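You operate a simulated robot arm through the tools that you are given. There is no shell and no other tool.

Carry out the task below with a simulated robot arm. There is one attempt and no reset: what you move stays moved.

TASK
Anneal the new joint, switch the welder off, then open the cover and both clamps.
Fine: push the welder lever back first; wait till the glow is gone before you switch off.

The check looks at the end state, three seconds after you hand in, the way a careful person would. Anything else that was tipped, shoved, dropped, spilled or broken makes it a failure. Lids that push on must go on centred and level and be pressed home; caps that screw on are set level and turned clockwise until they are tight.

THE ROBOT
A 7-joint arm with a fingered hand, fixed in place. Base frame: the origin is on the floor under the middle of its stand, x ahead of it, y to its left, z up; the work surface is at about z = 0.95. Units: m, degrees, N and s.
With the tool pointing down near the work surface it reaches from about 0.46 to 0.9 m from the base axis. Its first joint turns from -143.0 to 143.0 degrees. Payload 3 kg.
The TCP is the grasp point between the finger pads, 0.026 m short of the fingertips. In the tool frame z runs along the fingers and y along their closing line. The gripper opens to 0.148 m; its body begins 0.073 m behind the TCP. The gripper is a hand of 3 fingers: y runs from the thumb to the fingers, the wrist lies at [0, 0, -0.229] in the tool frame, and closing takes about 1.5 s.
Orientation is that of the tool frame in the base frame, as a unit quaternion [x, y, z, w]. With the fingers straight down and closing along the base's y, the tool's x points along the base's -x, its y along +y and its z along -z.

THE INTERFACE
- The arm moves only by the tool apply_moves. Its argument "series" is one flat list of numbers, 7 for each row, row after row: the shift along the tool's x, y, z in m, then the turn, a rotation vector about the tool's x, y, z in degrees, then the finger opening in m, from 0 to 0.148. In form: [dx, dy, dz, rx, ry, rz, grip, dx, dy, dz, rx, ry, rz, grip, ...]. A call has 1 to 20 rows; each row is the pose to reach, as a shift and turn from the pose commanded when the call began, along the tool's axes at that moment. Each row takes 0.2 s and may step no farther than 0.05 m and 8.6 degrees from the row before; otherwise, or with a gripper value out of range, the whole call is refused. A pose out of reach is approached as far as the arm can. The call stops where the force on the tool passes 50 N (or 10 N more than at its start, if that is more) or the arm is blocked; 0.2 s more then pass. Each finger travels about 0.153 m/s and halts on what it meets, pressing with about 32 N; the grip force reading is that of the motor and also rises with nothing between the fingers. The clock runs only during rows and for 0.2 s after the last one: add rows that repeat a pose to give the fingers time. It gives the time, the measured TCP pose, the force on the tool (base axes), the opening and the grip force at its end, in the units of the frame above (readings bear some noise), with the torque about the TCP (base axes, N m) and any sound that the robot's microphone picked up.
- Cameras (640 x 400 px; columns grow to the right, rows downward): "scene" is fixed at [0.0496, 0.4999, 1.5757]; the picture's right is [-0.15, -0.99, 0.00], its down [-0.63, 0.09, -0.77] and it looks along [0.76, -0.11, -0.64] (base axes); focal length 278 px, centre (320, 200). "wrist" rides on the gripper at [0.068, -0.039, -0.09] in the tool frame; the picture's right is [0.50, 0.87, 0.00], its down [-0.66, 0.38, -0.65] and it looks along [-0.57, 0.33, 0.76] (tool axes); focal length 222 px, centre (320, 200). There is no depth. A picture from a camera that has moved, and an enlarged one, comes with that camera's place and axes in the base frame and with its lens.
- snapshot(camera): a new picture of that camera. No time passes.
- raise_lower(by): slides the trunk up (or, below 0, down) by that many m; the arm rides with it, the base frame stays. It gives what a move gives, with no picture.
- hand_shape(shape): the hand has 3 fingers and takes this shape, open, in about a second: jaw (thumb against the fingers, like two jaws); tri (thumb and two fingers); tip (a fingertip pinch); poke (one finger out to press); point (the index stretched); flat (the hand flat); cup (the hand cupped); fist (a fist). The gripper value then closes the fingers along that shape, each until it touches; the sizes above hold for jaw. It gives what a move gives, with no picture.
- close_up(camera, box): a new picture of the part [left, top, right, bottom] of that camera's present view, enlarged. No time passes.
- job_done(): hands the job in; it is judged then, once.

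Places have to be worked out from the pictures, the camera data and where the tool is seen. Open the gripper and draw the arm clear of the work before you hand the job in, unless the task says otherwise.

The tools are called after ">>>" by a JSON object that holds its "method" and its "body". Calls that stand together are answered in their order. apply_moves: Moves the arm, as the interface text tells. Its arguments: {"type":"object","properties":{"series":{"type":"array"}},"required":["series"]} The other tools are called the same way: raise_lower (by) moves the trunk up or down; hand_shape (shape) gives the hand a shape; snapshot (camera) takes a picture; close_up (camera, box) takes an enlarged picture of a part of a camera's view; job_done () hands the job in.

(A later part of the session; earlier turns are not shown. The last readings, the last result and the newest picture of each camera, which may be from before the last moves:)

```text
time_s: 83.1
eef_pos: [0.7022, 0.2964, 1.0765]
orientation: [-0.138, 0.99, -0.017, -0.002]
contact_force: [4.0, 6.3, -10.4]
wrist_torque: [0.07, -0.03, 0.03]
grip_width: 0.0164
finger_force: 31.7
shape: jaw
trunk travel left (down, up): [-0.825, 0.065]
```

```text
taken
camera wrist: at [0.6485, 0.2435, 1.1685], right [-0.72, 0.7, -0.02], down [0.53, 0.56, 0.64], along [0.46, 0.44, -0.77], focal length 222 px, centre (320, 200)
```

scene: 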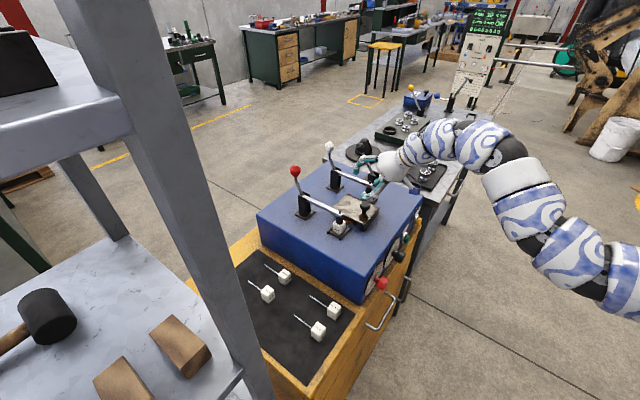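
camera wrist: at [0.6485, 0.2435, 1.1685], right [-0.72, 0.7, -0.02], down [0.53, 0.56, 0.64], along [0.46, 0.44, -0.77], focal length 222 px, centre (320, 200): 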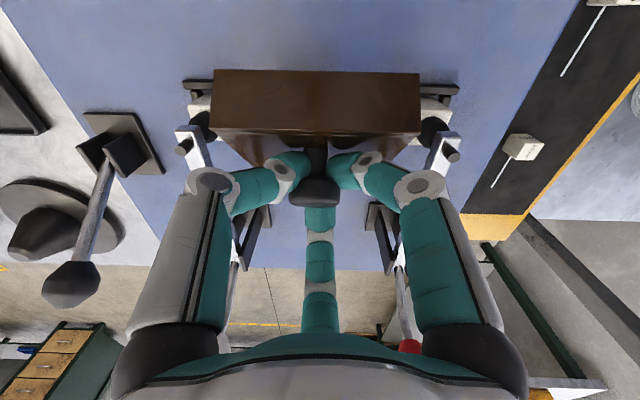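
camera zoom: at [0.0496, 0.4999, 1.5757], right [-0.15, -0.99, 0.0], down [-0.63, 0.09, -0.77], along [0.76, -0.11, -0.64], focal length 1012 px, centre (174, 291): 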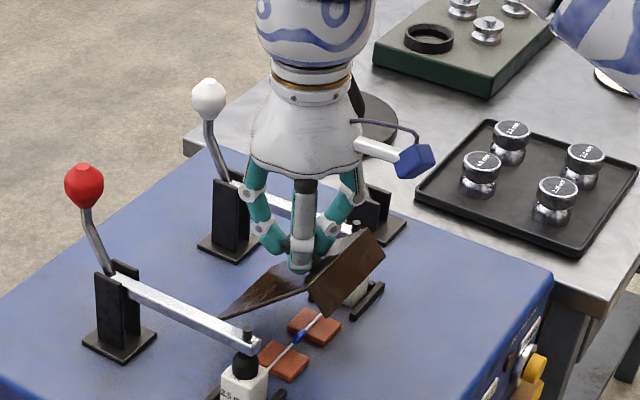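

At about 40° with low force. Now I keep the wrist vertical and translate along the arc, letting the knob pivot in the fingers, to ~60° first.

>>> {"method": "apply_moves", "body": {"series": [-0.006, 0.0032, -0.0035, 0, 0, 0, 0.005, -0.0121, 0.0065, -0.0068, 0, 0, 0, 0.005, -0.0187, 0.0101, -0.01, 0, 0, 0, 0.005, -0.0253, 0.0137, -0.0121, 0, 0, 0, 0.005]}}

>>> {"method": "close_up", "body": {"camera": "scene", "box": [300, 120, 420, 230]}}

>>> {"method": "snapshot", "body": {"camera": "wrist"}}

```text
time_s: 84.1
eef_pos: [0.7222, 0.3147, 1.0879]
orientation: [-0.138, 0.99, -0.017, -0.003]
contact_force: [-3.5, -5.8, -7.4]
wrist_torque: [-0.69, 0.41, 0.11]
grip_width: 0.0164
finger_force: 32.7
shape: jaw
trunk travel left (down, up): [-0.825, 0.065]
```

```text
3.64 times, centred on (360, 175) of scene
camera zoom: at [0.0496, 0.4999, 1.5757], right [-0.15, -0.99, 0.0], down [-0.63, 0.09, -0.77], along [0.76, -0.11, -0.64], focal length 1012 px, centre (174, 291)
```

zoom: 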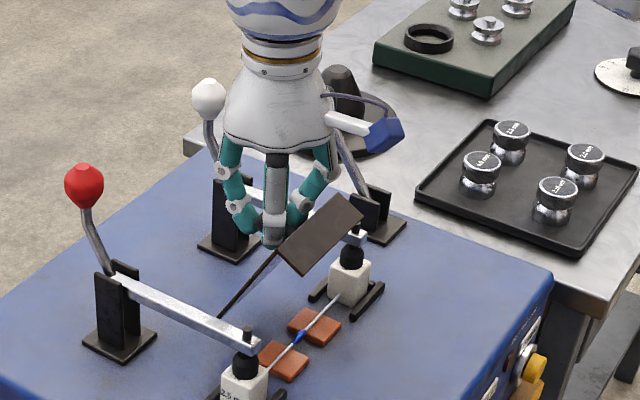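

```text
taken
camera wrist: at [0.6684, 0.2616, 1.1803], right [-0.72, 0.7, -0.02], down [0.53, 0.56, 0.63], along [0.46, 0.44, -0.77], focal length 222 px, centre (320, 200)
```

wrist: 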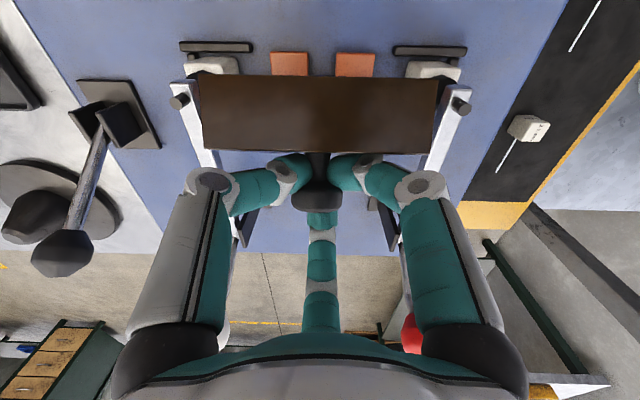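

It works: the cover stands at about 60° with only ~10 N. I continue the arc to ~80°.

>>> {"method": "apply_moves", "body": {"series": [-0.007, 0.0038, -0.0019, 0, 0, 0, 0.005, -0.014, 0.0077, -0.0031, 0, 0, 0, 0.005, -0.021, 0.0116, -0.0037, 0, 0, 0, 0.005, -0.028, 0.0155, -0.0034, 0, 0, 0, 0.005]}}

>>> {"method": "close_up", "body": {"camera": "scene", "box": [300, 120, 420, 230]}}

>>> {"method": "snapshot", "body": {"camera": "wrist"}}

```text
time_s: 85.1
eef_pos: [0.7385, 0.3319, 1.0932]
orientation: [-0.136, 0.991, -0.016, 0.0]
contact_force: [-8.9, -7.7, 19.4]
wrist_torque: [-0.56, 0.98, -0.65]
grip_width: 0.0164
finger_force: 32.5
shape: jaw
out of reach, approached as far as the arm can: row 4
trunk travel left (down, up): [-0.825, 0.065]
```

```text
3.64 times, centred on (360, 175) of scene
camera zoom: at [0.0496, 0.4999, 1.5757], right [-0.15, -0.99, 0.0], down [-0.63, 0.09, -0.77], along [0.76, -0.11, -0.64], focal length 1012 px, centre (174, 291)
```

zoom: 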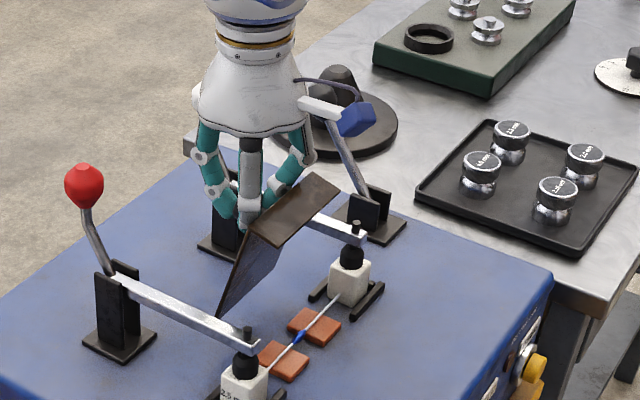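

```text
taken
camera wrist: at [0.6839, 0.2788, 1.1858], right [-0.72, 0.7, -0.02], down [0.53, 0.56, 0.64], along [0.46, 0.44, -0.77], focal length 222 px, centre (320, 200)
```

wrist: 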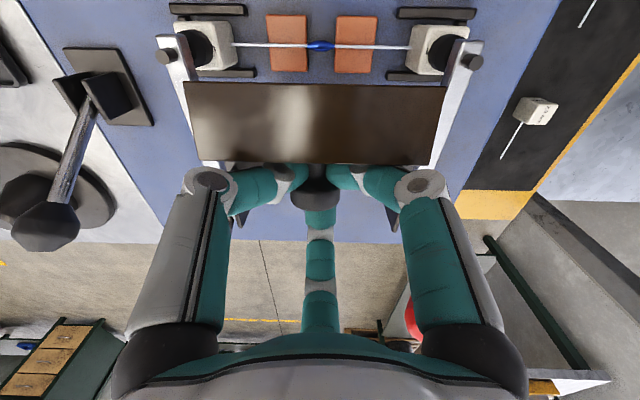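

The cover is near 80°, and the arm hit its wrist limit slightly. I pitch the fingers forward while continuing the arc, which frees the wrist.

>>> {"method": "apply_moves", "body": {"series": [-0.004, 0.0022, -0.0001, -1.94, -3.49, 0.1, 0.005, -0.008, 0.0045, 0.0008, -3.89, -6.98, 0.19, 0.005, -0.0121, 0.0068, 0.0021, -5.83, -10.5, 0.29, 0.005, -0.0162, 0.0091, 0.0034, -7.78, -14, 0.38, 0.005]}}

>>> {"method": "close_up", "body": {"camera": "scene", "box": [300, 120, 420, 230]}}

>>> {"method": "snapshot", "body": {"camera": "wrist"}}

```text
time_s: 85.6
eef_pos: [0.7339, 0.3482, 1.0931]
orientation: [-0.146, 0.988, 0.003, 0.038]
contact_force: [10.7, -38.2, 11.3]
wrist_torque: [-1.24, 1.83, -1.51]
grip_width: 0.0156
finger_force: 32.0
shape: jaw
trunk travel left (down, up): [-0.825, 0.065]
stopped in row 2: the force on the tool passed its limit at 52 N (the readings are from after the stop); the commanded pose is now the measured one
```

```text
3.64 times, centred on (360, 175) of scene
camera zoom: at [0.0496, 0.4999, 1.5757], right [-0.15, -0.99, 0.0], down [-0.63, 0.09, -0.77], along [0.76, -0.11, -0.64], focal length 1012 px, centre (174, 291)
```

zoom: 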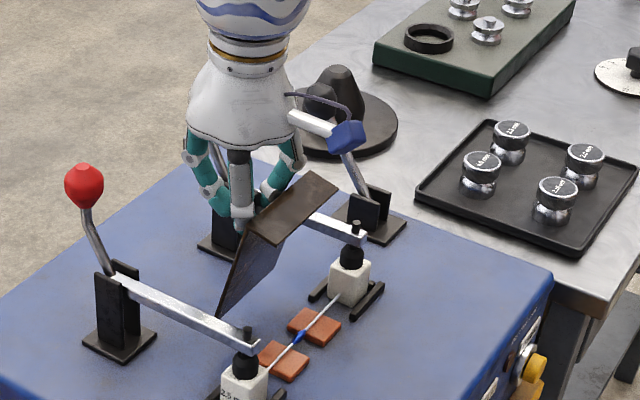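

```text
taken
camera wrist: at [0.6753, 0.2889, 1.1778], right [-0.73, 0.68, -0.04], down [0.47, 0.54, 0.7], along [0.5, 0.49, -0.71], focal length 222 px, centre (320, 200)
```

wrist: 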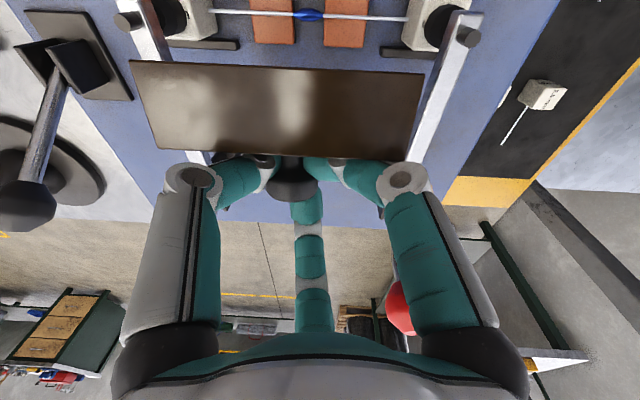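

The hand drifted 1.5 cm sideways, loading the knob laterally. I shift it back to the knob's line with a small corrective move.

>>> {"method": "apply_moves", "body": {"series": [-0.004, -0.0045, 0, 0, 0, 0, 0.005, -0.008, -0.009, 0.0005, 0, 0, 0, 0.005]}}

>>> {"method": "snapshot", "body": {"camera": "wrist"}}

>>> {"method": "snapshot", "body": {"camera": "scene"}}

```text
time_s: 86.2
eef_pos: [0.7362, 0.3478, 1.0924]
orientation: [-0.151, 0.988, 0.008, 0.037]
contact_force: [-16.6, -22.1, 15.6]
wrist_torque: [-1.61, 2.65, -2.9]
grip_width: 0.0154
finger_force: 31.9
shape: jaw
trunk travel left (down, up): [-0.825, 0.065]
```

```text
taken
camera wrist: at [0.6782, 0.2876, 1.178], right [-0.74, 0.68, -0.03], down [0.46, 0.54, 0.7], along [0.49, 0.5, -0.71], focal length 222 px, centre (320, 200)
```

wrist: 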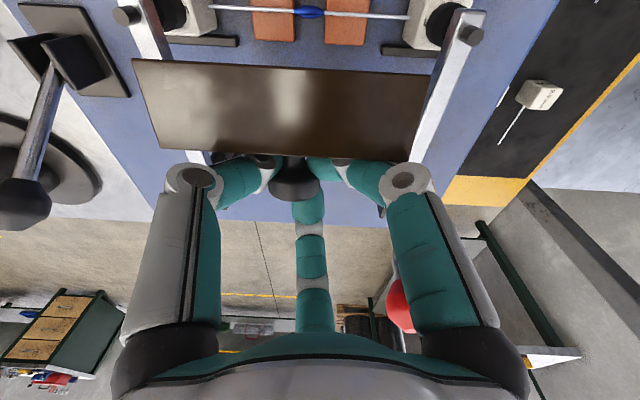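

```text
taken
```

scene: 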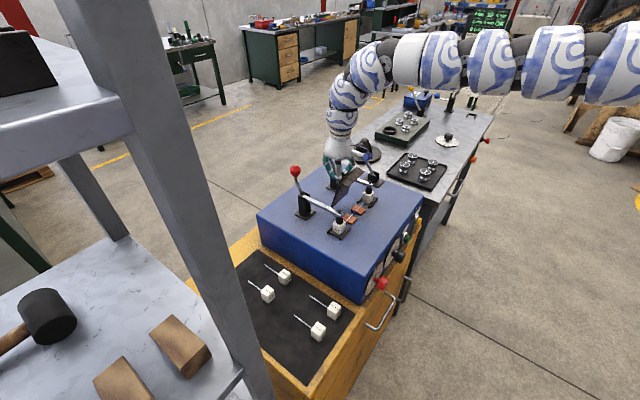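

The side load is relieved; now 27 N resists moving further back. I zoom in to judge whether the cover has hit its stop and its angle.

>>> {"method": "close_up", "body": {"camera": "scene", "box": [310, 150, 390, 220]}}

>>> {"method": "close_up", "body": {"camera": "wrist", "box": [120, 0, 460, 220]}}

```text
5.71 times, centred on (350, 185) of scene
camera zoom: at [0.0496, 0.4999, 1.5757], right [-0.15, -0.99, 0.0], down [-0.63, 0.09, -0.77], along [0.76, -0.11, -0.64], focal length 1590 px, centre (149, 286)
```

zoom: 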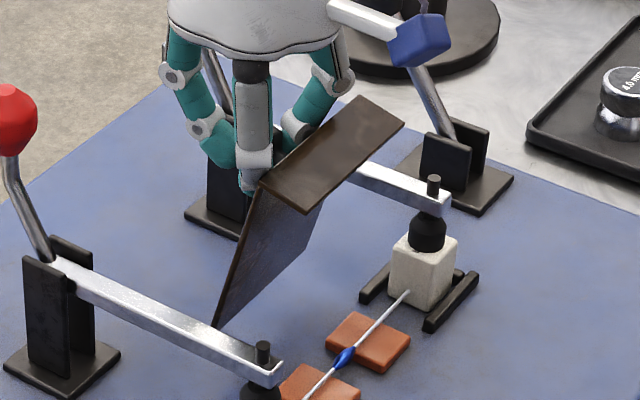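

```text
1.82 times, centred on (290, 110) of wrist
camera zoom: at [0.6782, 0.2876, 1.178], right [-0.74, 0.68, -0.03], down [0.46, 0.54, 0.7], along [0.49, 0.5, -0.71], focal length 404 px, centre (374, 364)
```

zoom: 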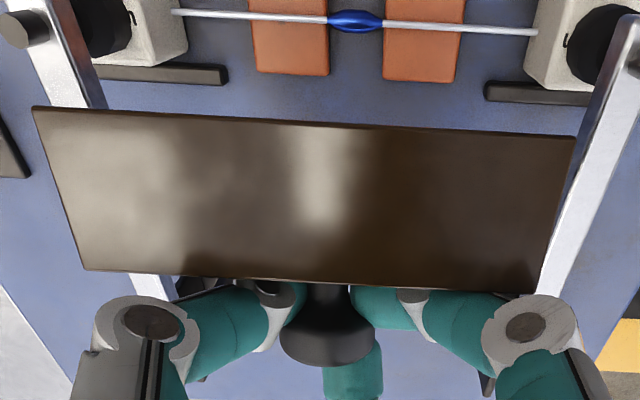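

The cover is at about 76–80° and the tight pinch is now resisting the pivot (3 Nm at the fingers). I loosen the grip slightly to a 2.2 cm cage that still hooks behind the knob head.

>>> {"method": "apply_moves", "body": {"series": [0, 0, 0, 0, 0, 0, 0.022, 0, 0, 0, 0, 0, 0, 0.022]}}

>>> {"method": "close_up", "body": {"camera": "scene", "box": [310, 150, 390, 220]}}

>>> {"method": "close_up", "body": {"camera": "wrist", "box": [120, 0, 460, 220]}}

```text
time_s: 86.8
eef_pos: [0.7429, 0.3495, 1.0928]
orientation: [-0.152, 0.988, 0.009, 0.039]
contact_force: [2.6, -4.8, -1.4]
wrist_torque: [-0.14, 0.07, -0.26]
grip_width: 0.0227
finger_force: 0.0
shape: jaw
trunk travel left (down, up): [-0.825, 0.065]
```

```text
5.71 times, centred on (350, 185) of scene
camera zoom: at [0.0496, 0.4999, 1.5757], right [-0.15, -0.99, 0.0], down [-0.63, 0.09, -0.77], along [0.76, -0.11, -0.64], focal length 1590 px, centre (149, 286)
```

zoom: 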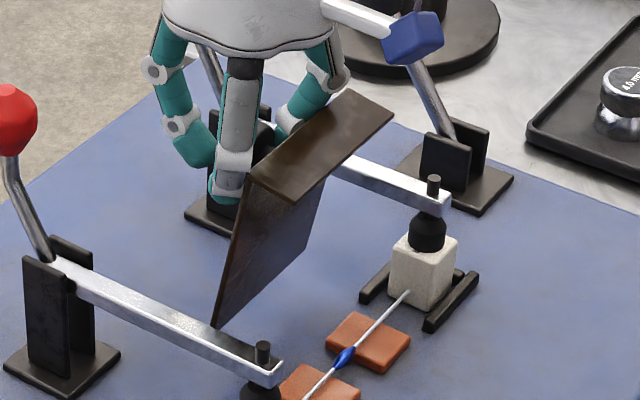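

```text
1.82 times, centred on (290, 110) of wrist
camera zoom: at [0.683, 0.2893, 1.1767], right [-0.74, 0.68, -0.04], down [0.46, 0.54, 0.7], along [0.5, 0.5, -0.71], focal length 404 px, centre (374, 364)
```

zoom: 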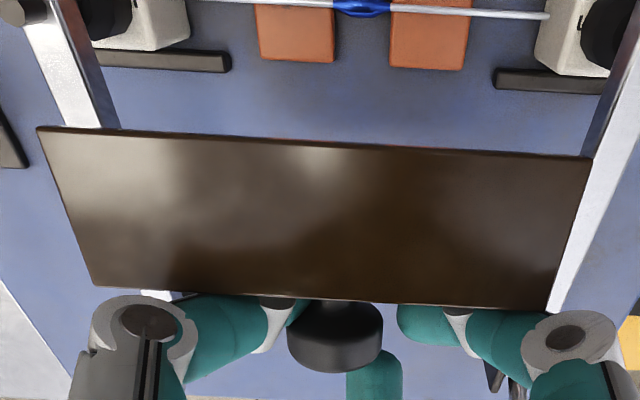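

The cover holds at 80° on the caged fingers with low force. I pull it the rest of the way over the top in small steps.

>>> {"method": "apply_moves", "body": {"series": [-0.0097, 0.0028, 0.0018, -1.4, -2.7, 0.1, 0.022, -0.0192, 0.0057, 0.0056, -2.8, -5.3, 0.2, 0.022, -0.0283, 0.0094, 0.0104, -4.2, -8, 0.3, 0.022]}}

>>> {"method": "close_up", "body": {"camera": "scene", "box": [310, 150, 390, 220]}}

>>> {"method": "close_up", "body": {"camera": "wrist", "box": [120, 0, 460, 220]}}

```text
time_s: 87.6
eef_pos: [0.7674, 0.3656, 1.0846]
orientation: [-0.149, 0.982, 0.054, 0.102]
contact_force: [2.1, -4.0, 0.2]
wrist_torque: [-0.02, 0.03, -0.01]
grip_width: 0.023
finger_force: 0.1
shape: jaw
trunk travel left (down, up): [-0.825, 0.065]
```

```text
5.71 times, centred on (350, 185) of scene
camera zoom: at [0.0496, 0.4999, 1.5757], right [-0.15, -0.99, 0.0], down [-0.63, 0.09, -0.77], along [0.76, -0.11, -0.64], focal length 1590 px, centre (149, 286)
```

zoom: 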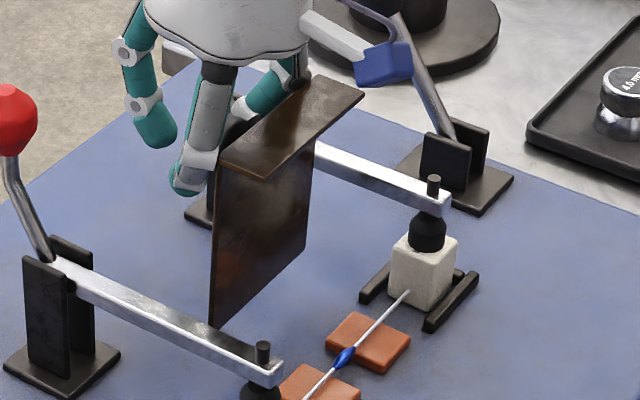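

```text
1.82 times, centred on (290, 110) of wrist
camera zoom: at [0.6997, 0.2977, 1.155], right [-0.73, 0.68, -0.04], down [0.38, 0.45, 0.81], along [0.57, 0.57, -0.59], focal length 404 px, centre (374, 364)
```

zoom: 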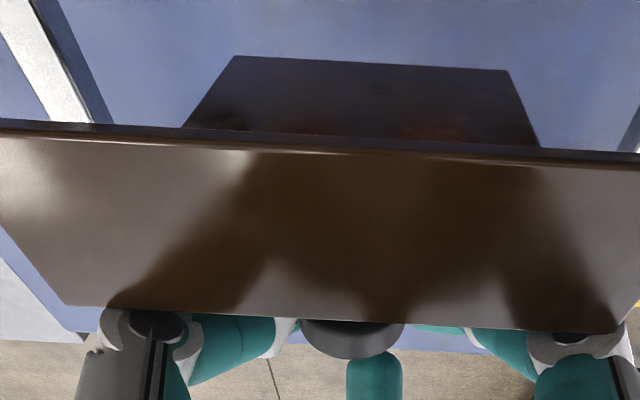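

The cover is now just past vertical with little force. I pull it a few centimetres further back.

>>> {"method": "apply_moves", "body": {"series": [-0.0077, 0.0043, 0.0062, -0.92, -1.77, 0.07, 0.022, -0.0153, 0.0084, 0.0133, -1.85, -3.5, 0.14, 0.022, -0.0226, 0.0126, 0.0214, -2.8, -5.3, 0.2, 0.022]}}

>>> {"method": "close_up", "body": {"camera": "scene", "box": [310, 150, 390, 220]}}

>>> {"method": "snapshot", "body": {"camera": "wrist"}}

```text
time_s: 88.4
eef_pos: [0.7852, 0.388, 1.0685]
orientation: [-0.147, 0.975, 0.085, 0.141]
contact_force: [0.2, -1.3, -0.1]
wrist_torque: [0.01, 0.02, 0.02]
grip_width: 0.0221
finger_force: 0.0
shape: jaw
trunk travel left (down, up): [-0.825, 0.065]
```

```text
5.71 times, centred on (350, 185) of scene
camera zoom: at [0.0496, 0.4999, 1.5757], right [-0.15, -0.99, 0.0], down [-0.63, 0.09, -0.77], along [0.76, -0.11, -0.64], focal length 1590 px, centre (149, 286)
```

zoom: 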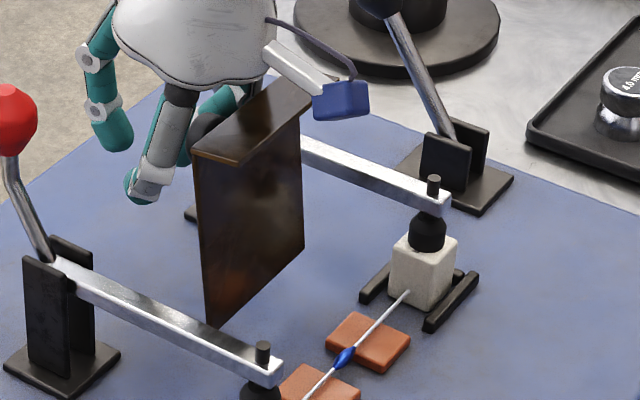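

```text
taken
camera wrist: at [0.714, 0.3141, 1.1283], right [-0.73, 0.68, -0.04], down [0.32, 0.39, 0.86], along [0.61, 0.61, -0.5], focal length 222 px, centre (320, 200)
```

wrist: 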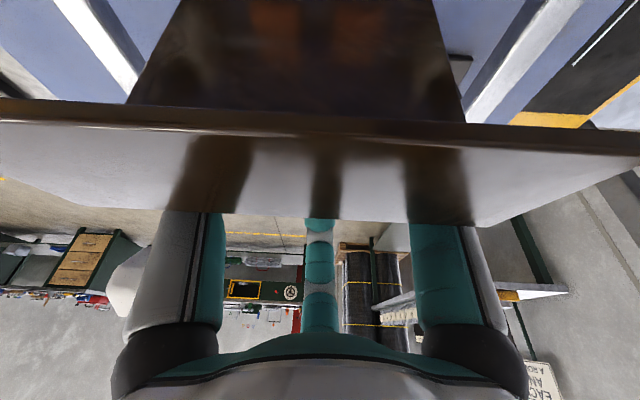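

The cover is at about 98°, past vertical, with no load on the fingers. I open the fingers and see which way it settles.

>>> {"method": "apply_moves", "body": {"series": [0, 0, 0, 0, 0, 0, 0.05, 0, 0, 0, 0, 0, 0, 0.08, 0, 0, 0, 0, 0, 0, 0.08]}}

>>> {"method": "close_up", "body": {"camera": "scene", "box": [310, 150, 390, 220]}}

>>> {"method": "snapshot", "body": {"camera": "wrist"}}

```text
time_s: 89.2
eef_pos: [0.7856, 0.3879, 1.0688]
orientation: [-0.147, 0.975, 0.084, 0.142]
contact_force: [0.4, -0.2, 0.3]
wrist_torque: [0.01, 0.0, 0.0]
grip_width: 0.0797
finger_force: 0.1
shape: jaw
trunk travel left (down, up): [-0.825, 0.065]
```

```text
5.71 times, centred on (350, 185) of scene
camera zoom: at [0.0496, 0.4999, 1.5757], right [-0.15, -0.99, 0.0], down [-0.63, 0.09, -0.77], along [0.76, -0.11, -0.64], focal length 1590 px, centre (149, 286)
```

zoom: 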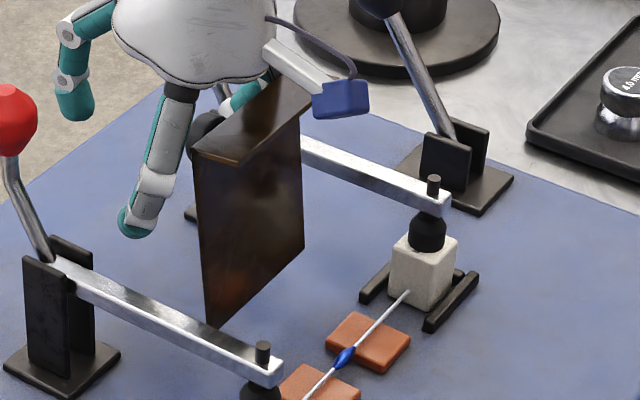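

```text
taken
camera wrist: at [0.7144, 0.3142, 1.129], right [-0.73, 0.69, -0.04], down [0.32, 0.39, 0.86], along [0.61, 0.61, -0.5], focal length 222 px, centre (320, 200)
```

wrist: 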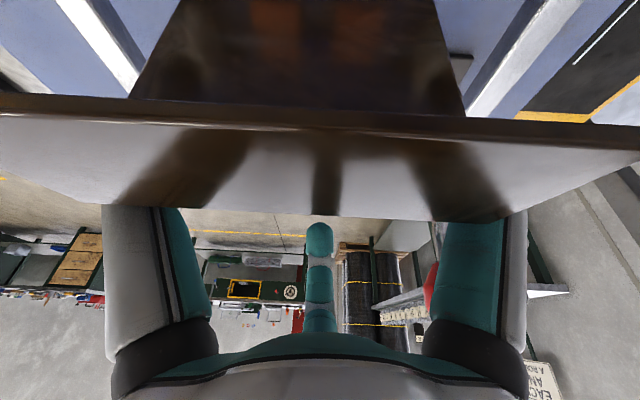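

The cover stays put at about 98° with the fingers open, so it is resting open. I withdraw the hand straight up.

>>> {"method": "apply_moves", "body": {"series": [-0.0075, 0.0031, -0.0236, 0, 0, 0, 0.08, -0.0181, 0.0073, -0.0567, 0, 0, 0, 0.08, -0.0302, 0.0122, -0.0944, 0, 0, 0, 0.08, -0.0452, 0.0183, -0.1417, 0, 0, 0, 0.08]}}

>>> {"method": "snapshot", "body": {"camera": "scene"}}

>>> {"method": "snapshot", "body": {"camera": "wrist"}}

```text
time_s: 90.2
eef_pos: [0.784, 0.3897, 1.2203]
orientation: [-0.147, 0.975, 0.084, 0.142]
contact_force: [-0.3, 0.2, -0.3]
wrist_torque: [0.02, -0.01, -0.02]
grip_width: 0.0795
finger_force: 0.1
shape: jaw
trunk travel left (down, up): [-0.825, 0.065]
```

```text
taken
```

scene: 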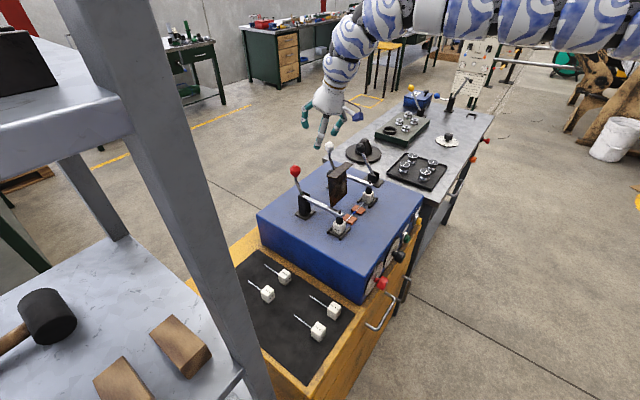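

```text
taken
camera wrist: at [0.7132, 0.3156, 1.2807], right [-0.73, 0.68, -0.04], down [0.32, 0.39, 0.86], along [0.61, 0.61, -0.5], focal length 222 px, centre (320, 200)
```

wrist: 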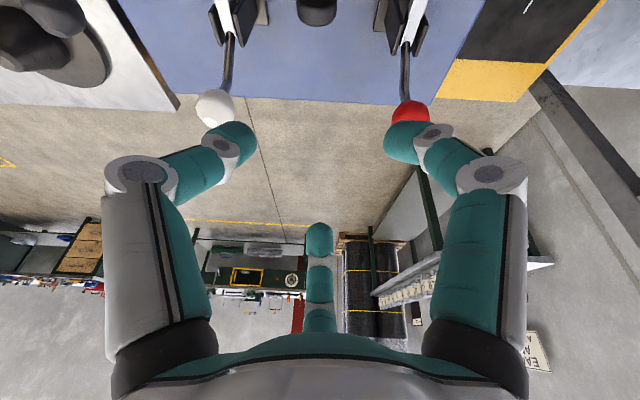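

The cover stands open on its own. Next the red clamp: its ball is at about u=0.20, w=0.872, z=1.10. I close the fingers and move to just in front of it, clear of the cover.

>>> {"method": "apply_moves", "body": {"series": [0.0209, 0.0219, 0.0032, -2.3, -2.9, 0.9, 0.04, 0.0418, 0.0437, 0.0063, -4.7, -5.9, 1.75, 0.01, 0.0627, 0.0656, 0.0095, -7, -8.8, 2.63, 0, 0.0774, 0.059, 0.041, -7, -8.8, 2.63, 0, 0.0921, 0.0525, 0.0724, -7, -8.8, 2.63, 0]}}

>>> {"method": "close_up", "body": {"camera": "scene", "box": [270, 130, 390, 230]}}

>>> {"method": "snapshot", "body": {"camera": "wrist"}}

```text
time_s: 91.4
eef_pos: [0.7035, 0.4269, 1.1298]
orientation: [-0.125, 0.958, 0.158, 0.206]
contact_force: [0.7, 0.4, 0.0]
wrist_torque: [-0.01, 0.0, 0.0]
grip_width: 0.0
finger_force: 32.1
shape: jaw
trunk travel left (down, up): [-0.825, 0.065]
```

```text
4.00 times, centred on (330, 180) of scene
camera zoom: at [0.0496, 0.4999, 1.5757], right [-0.15, -0.99, 0.0], down [-0.63, 0.09, -0.77], along [0.76, -0.11, -0.64], focal length 1113 px, centre (280, 280)
```

zoom: 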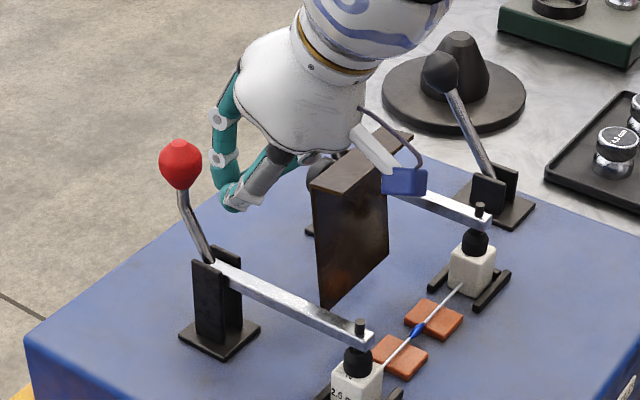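

```text
taken
camera wrist: at [0.6254, 0.3463, 1.1685], right [-0.71, 0.71, 0.0], down [0.23, 0.23, 0.94], along [0.67, 0.67, -0.33], focal length 222 px, centre (320, 200)
```

wrist: 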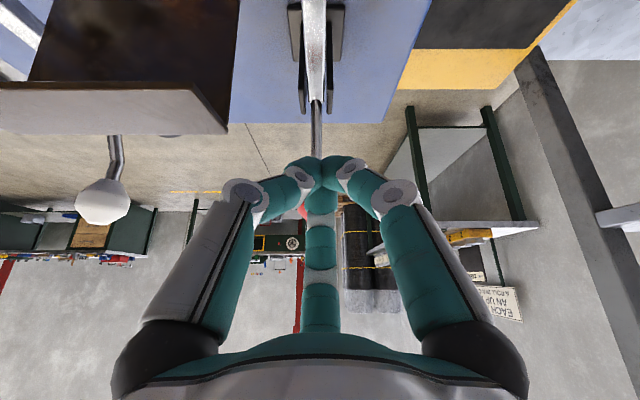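

The fingers are lined up with the red handle. I lower to ball height and push it back in small steps.

>>> {"method": "apply_moves", "body": {"series": [0.0087, -0.005, 0.0173, 0, 0, 0, 0, 0.0173, -0.01, 0.0346, 0, 0, 0, 0, 0.0023, -0.0013, 0.0446, 0, 0, 0, 0, -0.0127, 0.0073, 0.0546, 0, 0, 0, 0, -0.0268, 0.0155, 0.0664, 0, 0, 0, 0]}}

>>> {"method": "close_up", "body": {"camera": "scene", "box": [270, 130, 390, 230]}}

>>> {"method": "snapshot", "body": {"camera": "wrist"}}

```text
time_s: 92.6
eef_pos: [0.7486, 0.4678, 1.0894]
orientation: [-0.125, 0.957, 0.158, 0.207]
contact_force: [-2.5, 0.6, 2.6]
wrist_torque: [0.03, 0.0, -0.02]
grip_width: 0.0
finger_force: 31.8
shape: jaw
trunk travel left (down, up): [-0.825, 0.065]
```

```text
4.00 times, centred on (330, 180) of scene
camera zoom: at [0.0496, 0.4999, 1.5757], right [-0.15, -0.99, 0.0], down [-0.63, 0.09, -0.77], along [0.76, -0.11, -0.64], focal length 1113 px, centre (280, 280)
```

zoom: 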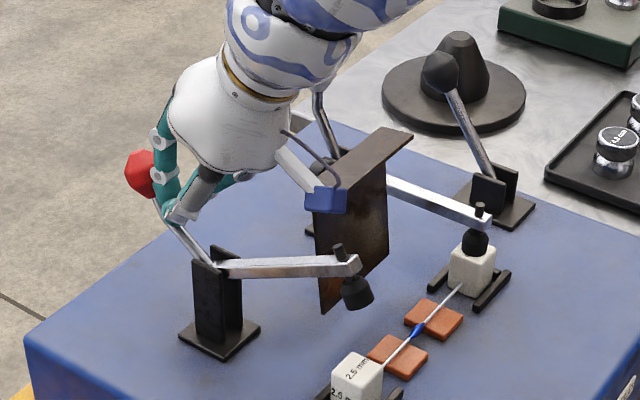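

```text
taken
camera wrist: at [0.6697, 0.3879, 1.1278], right [-0.71, 0.71, 0.0], down [0.23, 0.23, 0.95], along [0.67, 0.67, -0.32], focal length 222 px, centre (320, 200)
```

wrist: 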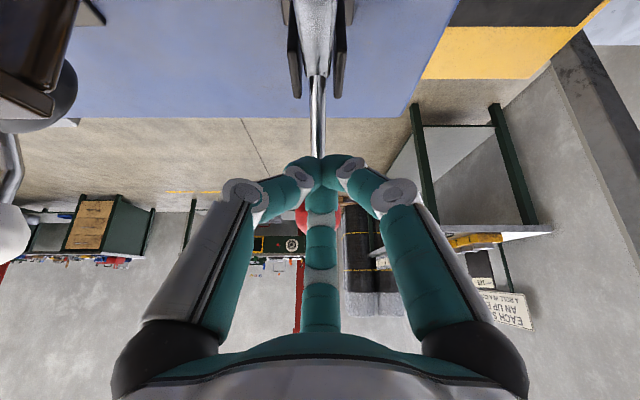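

The clamp opens when the ball is pushed back, but the rising bar would come up under my hand and camera from this direction. I retract and see how the bar behaves, then will approach from the left side.

>>> {"method": "apply_moves", "body": {"series": [0.015, -0.0087, -0.01, 0, 0, 0, 0, 0.03, -0.0173, -0.02, 0, 0, 0, 0, 0.0127, -0.0073, -0.0546, 0, 0, 0, 0, -0.0046, 0.0027, -0.0893, 0, 0, 0, 0, -0.022, 0.0127, -0.1239, 0, 0, 0, 0]}}

>>> {"method": "close_up", "body": {"camera": "scene", "box": [270, 130, 390, 230]}}

>>> {"method": "snapshot", "body": {"camera": "wrist"}}

```text
time_s: 93.8
eef_pos: [0.7221, 0.4386, 1.2071]
orientation: [-0.127, 0.957, 0.158, 0.206]
contact_force: [-0.1, -0.8, 0.3]
wrist_torque: [-0.02, -0.02, 0.01]
grip_width: 0.0
finger_force: 32.5
shape: jaw
trunk travel left (down, up): [-0.825, 0.065]
```

```text
4.00 times, centred on (330, 180) of scene
camera zoom: at [0.0496, 0.4999, 1.5757], right [-0.15, -0.99, 0.0], down [-0.63, 0.09, -0.77], along [0.76, -0.11, -0.64], focal length 1113 px, centre (280, 280)
```

zoom: 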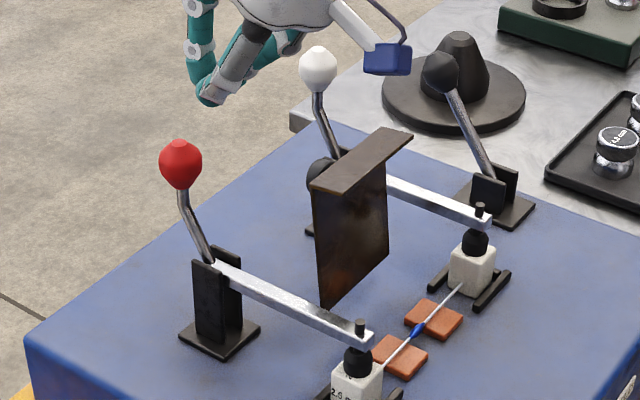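

```text
taken
camera wrist: at [0.6418, 0.3584, 1.2471], right [-0.71, 0.71, 0.0], down [0.23, 0.23, 0.94], along [0.67, 0.67, -0.33], focal length 222 px, centre (320, 200)
```

wrist: 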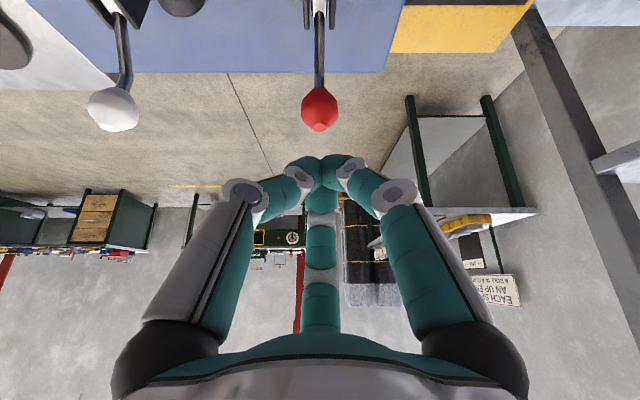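

The clamp falls shut by itself until pushed past balance, so it needs a full push. I turn the hand so it comes from the left (camera out of the bar's path) and move high above the cover toward the white clamp first.

>>> {"method": "apply_moves", "body": {"series": [-0.0055, -0.0139, -0.0013, 0.93, -2.6, 7.26, 0, -0.011, -0.0278, -0.0026, 1.87, -5.2, 14.5, 0, -0.0165, -0.0418, -0.0038, 2.8, -7.85, 21.8, 0, -0.0219, -0.0557, -0.0051, 3.7, -10.5, 29, 0, -0.0274, -0.0696, -0.0064, 4.67, -13.1, 36.3, 0, -0.0329, -0.0835, -0.0077, 5.6, -15.7, 43.6, 0, -0.0384, -0.0974, -0.0089, 6.5, -18.3, 50.8, 0, -0.0439, -0.1113, -0.0102, 7.5, -20.9, 58.1, 0, -0.0494, -0.1253, -0.0115, 8.4, -23.6, 65.3, 0, -0.0548, -0.1392, -0.0128, 9.3, -26.2, 72.6, 0, -0.0603, -0.1531, -0.014, 10.3, -28.8, 79.8, 0, -0.0658, -0.167, -0.0153, 11.2, -31.4, 87.1, 0]}}

>>> {"method": "snapshot", "body": {"camera": "scene"}}

>>> {"method": "snapshot", "body": {"camera": "wrist"}}

```text
time_s: 96.4
eef_pos: [0.822, 0.2945, 1.2044]
orientation: [0.621, 0.706, 0.196, 0.279]
contact_force: [0.4, -0.5, 0.3]
wrist_torque: [-0.04, 0.06, 0.04]
grip_width: 0.0
finger_force: 31.9
shape: jaw
out of reach, approached as far as the arm can: row 3, 4, 5, 6, 7, 8
trunk travel left (down, up): [-0.825, 0.065]
```

```text
taken
```

scene: 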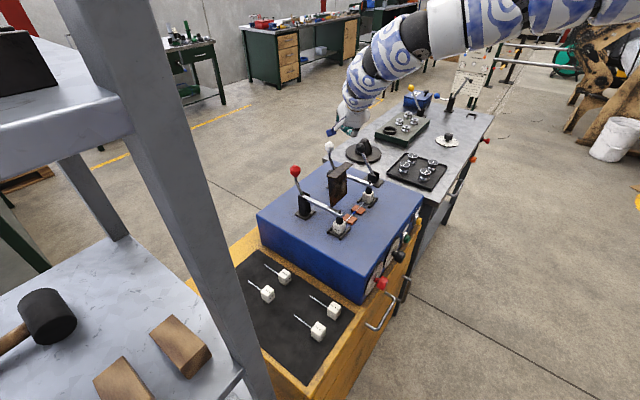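

```text
taken
camera wrist: at [0.7305, 0.3612, 1.2397], right [0.63, 0.63, 0.46], down [-0.08, -0.54, 0.84], along [0.77, -0.56, -0.29], focal length 222 px, centre (320, 200)
```

wrist: 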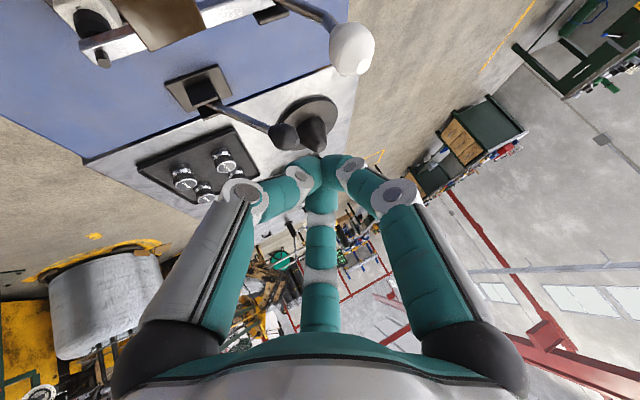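

The hand reached the left-side pose cleanly. I descend beside the open cover to in front of the white ball and start pushing it back.

>>> {"method": "apply_moves", "body": {"series": [0.0061, -0.0197, 0.0353, 0, 0, 0, 0, 0.0122, -0.0393, 0.0705, 0, 0, 0, 0, 0.0229, -0.0287, 0.0773, 0, 0, 0, 0, 0.0336, -0.0181, 0.084, 0, 0, 0, 0, 0.0444, -0.0095, 0.0926, 0, 0, 0, 0, 0.0551, -0.0009, 0.1012, 0, 0, 0, 0]}}

>>> {"method": "close_up", "body": {"camera": "scene", "box": [270, 120, 410, 230]}}

>>> {"method": "snapshot", "body": {"camera": "wrist"}}

```text
time_s: 97.8
eef_pos: [0.8918, 0.3262, 1.1192]
orientation: [0.625, 0.702, 0.193, 0.282]
contact_force: [19.8, -30.5, 2.6]
wrist_torque: [-0.34, -0.17, 0.29]
grip_width: 0.0
finger_force: 32.1
shape: jaw
trunk travel left (down, up): [-0.825, 0.065]
```

```text
3.64 times, centred on (340, 175) of scene
camera zoom: at [0.0496, 0.4999, 1.5757], right [-0.15, -0.99, 0.0], down [-0.63, 0.09, -0.77], along [0.76, -0.11, -0.64], focal length 1012 px, centre (247, 291)
```

zoom: 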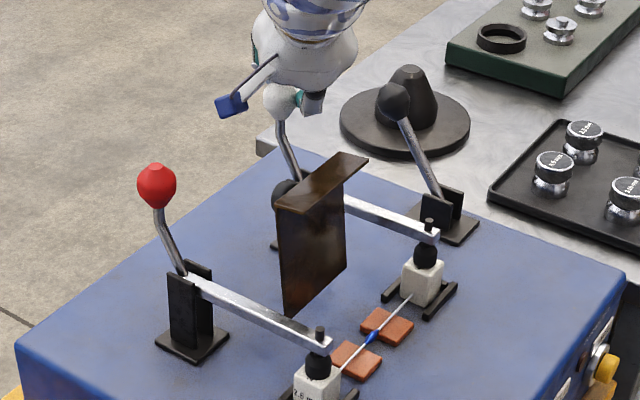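

```text
taken
camera wrist: at [0.8014, 0.3939, 1.1539], right [0.64, 0.62, 0.46], down [-0.09, -0.54, 0.84], along [0.77, -0.57, -0.29], focal length 222 px, centre (320, 200)
```

wrist: 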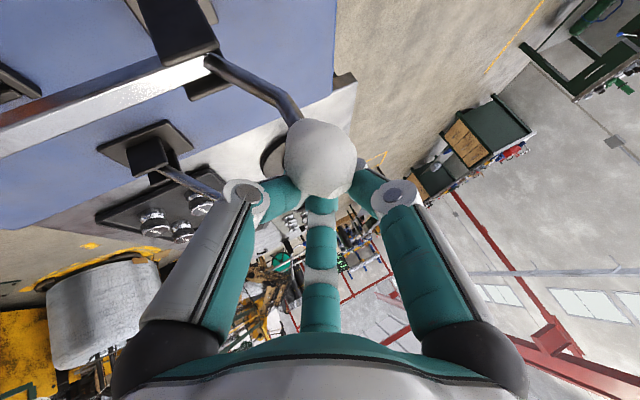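

The fingers slid to the right of the ball instead of in front of it (35 N sideways). I back off, shift 1 cm left, and try again.

>>> {"method": "apply_moves", "body": {"series": [-0.0137, -0.0158, -0.0148, 0, 0, 0, 0, -0.0274, -0.0316, -0.0295, 0, 0, 0, 0]}}

>>> {"method": "snapshot", "body": {"camera": "wrist"}}

>>> {"method": "close_up", "body": {"camera": "scene", "box": [290, 120, 390, 200]}}

```text
time_s: 98.1
eef_pos: [0.8854, 0.3262, 1.1212]
orientation: [0.621, 0.703, 0.189, 0.291]
contact_force: [21.6, -37.5, -0.9]
wrist_torque: [-0.48, -0.17, -0.12]
grip_width: 0.0001
finger_force: 31.6
shape: jaw
trunk travel left (down, up): [-0.825, 0.065]
stopped in row 1: the force on the tool passed its limit at 66 N (the readings are from after the stop); the commanded pose is now the measured one
```

```text
taken
camera wrist: at [0.794, 0.3945, 1.1539], right [0.63, 0.63, 0.46], down [-0.09, -0.52, 0.85], along [0.77, -0.58, -0.27], focal length 222 px, centre (320, 200)
```

wrist: 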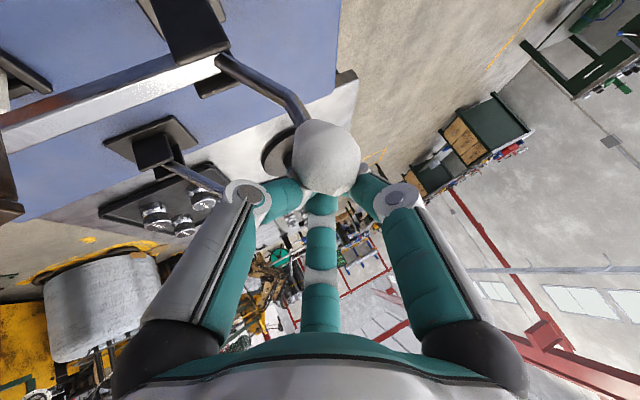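

```text
5.00 times, centred on (340, 160) of scene
camera zoom: at [0.0496, 0.4999, 1.5757], right [-0.15, -0.99, 0.0], down [-0.63, 0.09, -0.77], along [0.76, -0.11, -0.64], focal length 1391 px, centre (220, 400)
```

zoom: 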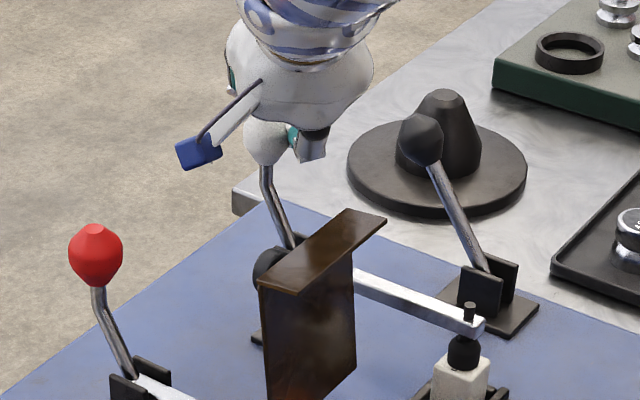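

The ball is left of the fingers and my retreat squeezed it. I first move right to release it, then back away toward the front.

>>> {"method": "apply_moves", "body": {"series": [-0.009, 0.0052, 0.006, 0, 0, 0, 0, -0.0284, -0.0143, -0.006, 0, 0, 0, 0, -0.0477, -0.0338, -0.0181, 0, 0, 0, 0]}}

>>> {"method": "snapshot", "body": {"camera": "wrist"}}

>>> {"method": "close_up", "body": {"camera": "scene", "box": [290, 120, 390, 200]}}

```text
time_s: 98.9
eef_pos: [0.8458, 0.2833, 1.122]
orientation: [0.618, 0.706, 0.193, 0.288]
contact_force: [0.2, 0.1, 0.0]
wrist_torque: [0.03, -0.05, 0.04]
grip_width: 0.0
finger_force: 31.6
shape: jaw
trunk travel left (down, up): [-0.825, 0.065]
```

```text
taken
camera wrist: at [0.7527, 0.3509, 1.155], right [0.62, 0.63, 0.46], down [-0.09, -0.53, 0.84], along [0.78, -0.57, -0.28], focal length 222 px, centre (320, 200)
```

wrist: 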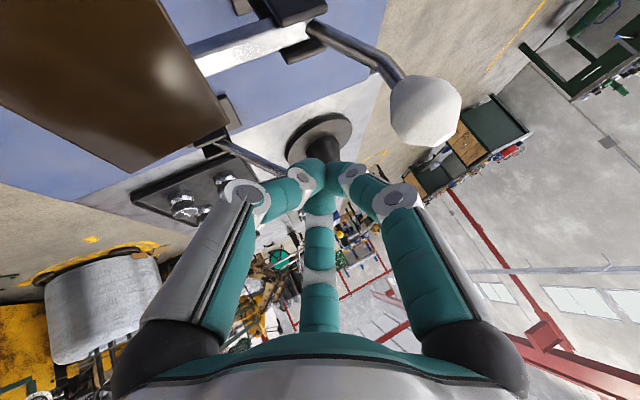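

```text
5.00 times, centred on (340, 160) of scene
camera zoom: at [0.0496, 0.4999, 1.5757], right [-0.15, -0.99, 0.0], down [-0.63, 0.09, -0.77], along [0.76, -0.11, -0.64], focal length 1391 px, centre (220, 400)
```

zoom: 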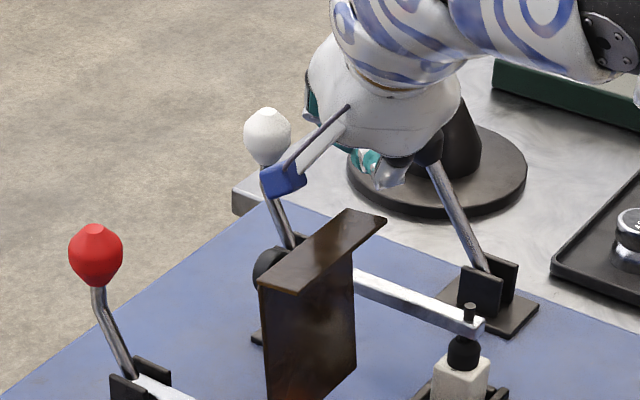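

Free again. The camera puts the white ball at about u=0.391, w=0.876, z=1.10. I shift 2.5 cm left so the finger axis meets the ball's middle, then push back.

>>> {"method": "apply_moves", "body": {"series": [0.0192, -0.0109, -0.0132, 0, 0, 0, 0, 0.0295, -0.0006, -0.0069, 0, 0, 0, 0, 0.0397, 0.0098, -0.0006, 0, 0, 0, 0, 0.0497, 0.0184, 0.0069, 0, 0, 0, 0, 0.0597, 0.0269, 0.0143, 0, 0, 0, 0]}}

>>> {"method": "snapshot", "body": {"camera": "wrist"}}

>>> {"method": "close_up", "body": {"camera": "scene", "box": [290, 120, 410, 220]}}

```text
time_s: 100.1
eef_pos: [0.8705, 0.346, 1.1182]
orientation: [0.618, 0.706, 0.193, 0.287]
contact_force: [-4.7, -1.6, 2.0]
wrist_torque: [-0.01, 0.03, 0.01]
grip_width: 0.0003
finger_force: 32.3
shape: jaw
trunk travel left (down, up): [-0.825, 0.065]
```

```text
taken
camera wrist: at [0.778, 0.4133, 1.1515], right [0.62, 0.63, 0.46], down [-0.09, -0.53, 0.84], along [0.78, -0.57, -0.28], focal length 222 px, centre (320, 200)
```

wrist: 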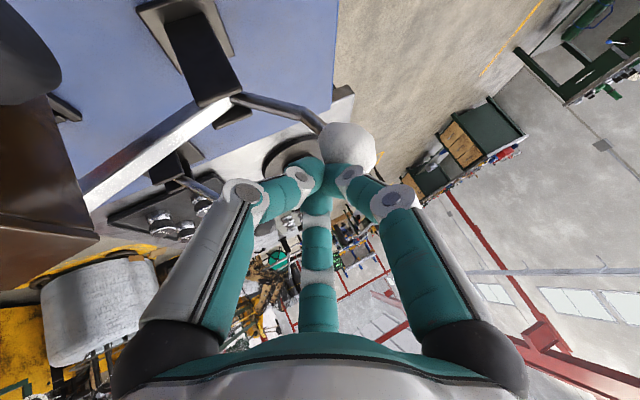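

```text
4.00 times, centred on (350, 170) of scene
camera zoom: at [0.0496, 0.4999, 1.5757], right [-0.15, -0.99, 0.0], down [-0.63, 0.09, -0.77], along [0.76, -0.11, -0.64], focal length 1113 px, centre (200, 320)
```

zoom: 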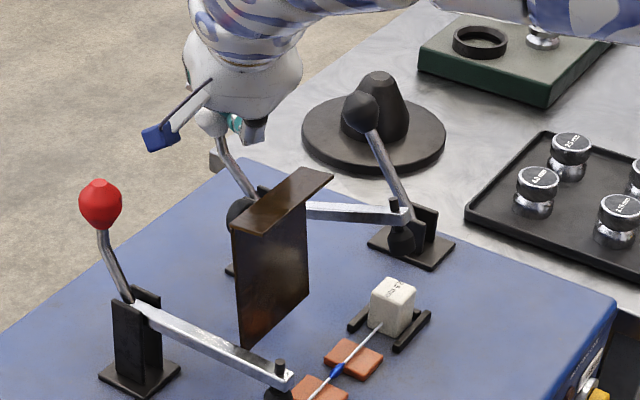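

The white bar is rising with ~5 N. I continue pushing back and down along the ball's arc.

>>> {"method": "apply_moves", "body": {"series": [0.0106, 0.0035, 0.0124, 0, 0, 0, 0, 0.0211, 0.0069, 0.0248, 0, 0, 0, 0, 0.03, 0.006, 0.0385, 0, 0, 0, 0, 0.0388, 0.005, 0.0521, 0, 0, 0, 0]}}

>>> {"method": "snapshot", "body": {"camera": "wrist"}}

>>> {"method": "close_up", "body": {"camera": "scene", "box": [290, 120, 410, 220]}}

```text
time_s: 101.1
eef_pos: [0.8641, 0.3526, 1.106]
orientation: [0.618, 0.706, 0.191, 0.289]
contact_force: [-4.0, -3.2, 2.3]
wrist_torque: [-0.02, -0.04, -0.11]
grip_width: 0.0
finger_force: 31.7
shape: jaw
out of reach, approached as far as the arm can: row 1, 2, 3, 4
trunk travel left (down, up): [-0.825, 0.065]
```

```text
taken
camera wrist: at [0.7725, 0.42, 1.1384], right [0.63, 0.63, 0.46], down [-0.09, -0.53, 0.85], along [0.78, -0.57, -0.27], focal length 222 px, centre (320, 200)
```

wrist: 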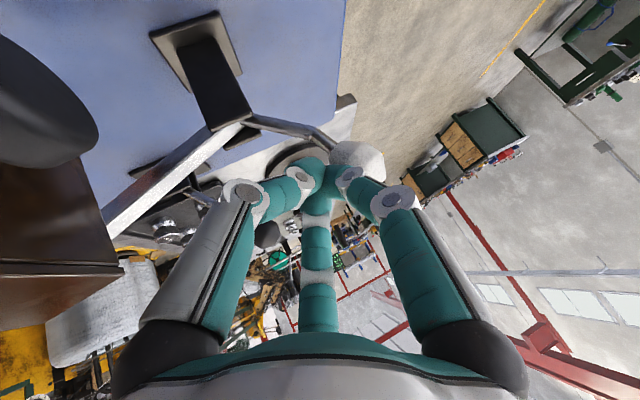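

```text
4.00 times, centred on (350, 170) of scene
camera zoom: at [0.0496, 0.4999, 1.5757], right [-0.15, -0.99, 0.0], down [-0.63, 0.09, -0.77], along [0.76, -0.11, -0.64], focal length 1113 px, centre (200, 320)
```

zoom: 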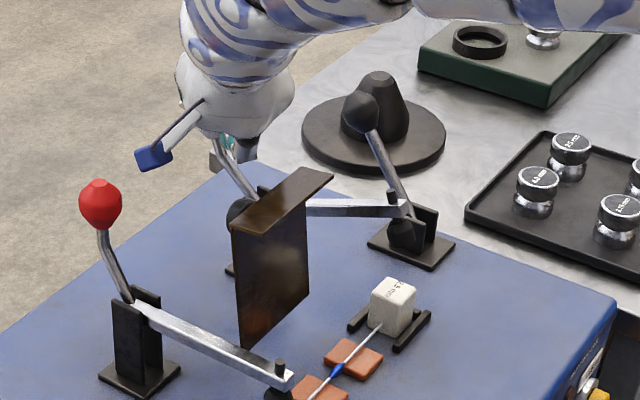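

The arm cannot reach farther back in this tilt. I back off slightly and turn the hand about 45° toward the front-left orientation, which should reach deeper while keeping the camera off the bar.

>>> {"method": "apply_moves", "body": {"series": [-0.028, -0.0055, -0.0208, 0, 0, 0, 0, -0.0563, -0.011, -0.0415, 0, 0, 0, 0, -0.0563, -0.011, -0.0415, -0.37, 2.4, -7.4, 0, -0.0563, -0.011, -0.0415, -0.73, 4.7, -14.9, 0, -0.0563, -0.011, -0.0415, -1.1, 7.1, -22.3, 0, -0.0563, -0.011, -0.0415, -1.5, 9.5, -29.7, 0, -0.0563, -0.011, -0.0415, -1.8, 11.8, -37.2, 0, -0.0563, -0.011, -0.0415, -2.2, 14.2, -44.6, 0]}}

>>> {"method": "snapshot", "body": {"camera": "wrist"}}

>>> {"method": "snapshot", "body": {"camera": "scene"}}

```text
time_s: 102.9
eef_pos: [0.8337, 0.2972, 1.1396]
orientation: [0.271, 0.913, 0.155, 0.263]
contact_force: [0.5, 0.1, 0.1]
wrist_torque: [-0.04, 0.01, 0.0]
grip_width: 0.0003
finger_force: 32.2
shape: jaw
trunk travel left (down, up): [-0.825, 0.065]
```

```text
taken
camera wrist: at [0.7192, 0.2908, 1.1705], right [0.0, 0.99, 0.17], down [0.26, -0.16, 0.95], along [0.97, 0.04, -0.25], focal length 222 px, centre (320, 200)
```

wrist: 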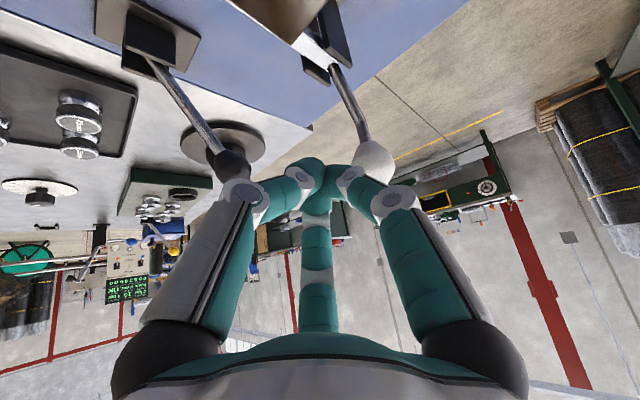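

```text
taken
```

scene: 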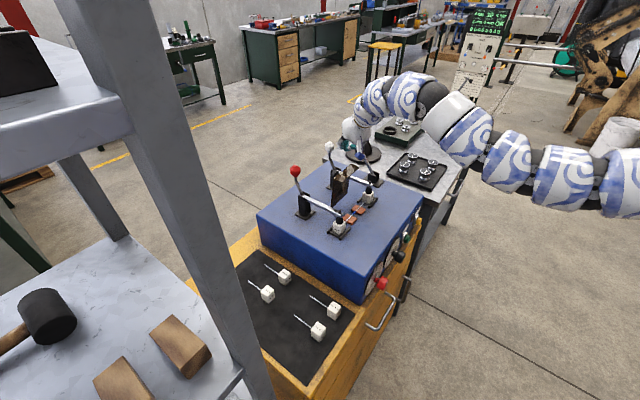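

The new orientation is reached, with the ball just ahead of the fingertips. I push again along the arc.

>>> {"method": "apply_moves", "body": {"series": [0.0051, 0.0173, 0.0283, 0, 0, 0, 0, 0.0048, 0.0298, 0.0388, 0, 0, 0, 0, 0.0044, 0.0423, 0.0492, 0, 0, 0, 0, 0.0062, 0.0514, 0.063, 0, 0, 0, 0, 0.0079, 0.0604, 0.0767, 0, 0, 0, 0]}}

>>> {"method": "snapshot", "body": {"camera": "wrist"}}

>>> {"method": "close_up", "body": {"camera": "scene", "box": [290, 120, 410, 220]}}

```text
time_s: 104.1
eef_pos: [0.897, 0.3589, 1.1008]
orientation: [0.271, 0.913, 0.155, 0.264]
contact_force: [-0.3, 0.1, 0.3]
wrist_torque: [0.0, 0.04, -0.06]
grip_width: 0.0
finger_force: 32.2
shape: jaw
trunk travel left (down, up): [-0.825, 0.065]
```

```text
taken
camera wrist: at [0.782, 0.3548, 1.1309], right [0.0, 0.98, 0.17], down [0.25, -0.17, 0.95], along [0.97, 0.04, -0.25], focal length 222 px, centre (320, 200)
```

wrist: 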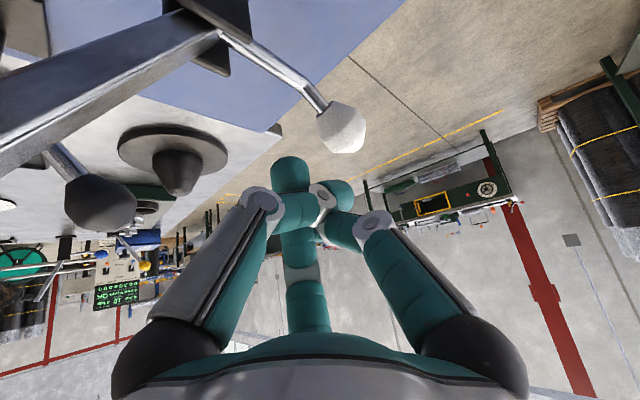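

```text
4.00 times, centred on (350, 170) of scene
camera zoom: at [0.0496, 0.4999, 1.5757], right [-0.15, -0.99, 0.0], down [-0.63, 0.09, -0.77], along [0.76, -0.11, -0.64], focal length 1113 px, centre (200, 320)
```

zoom: 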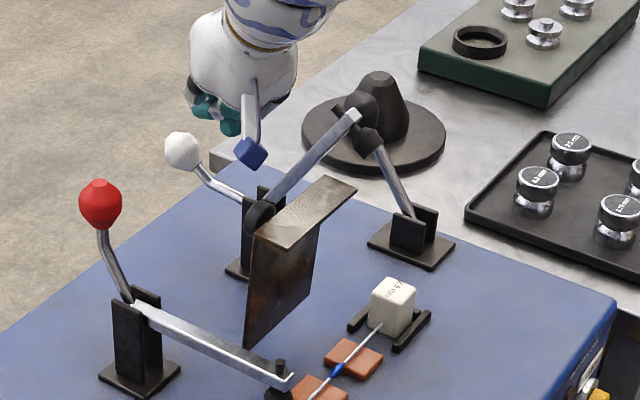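

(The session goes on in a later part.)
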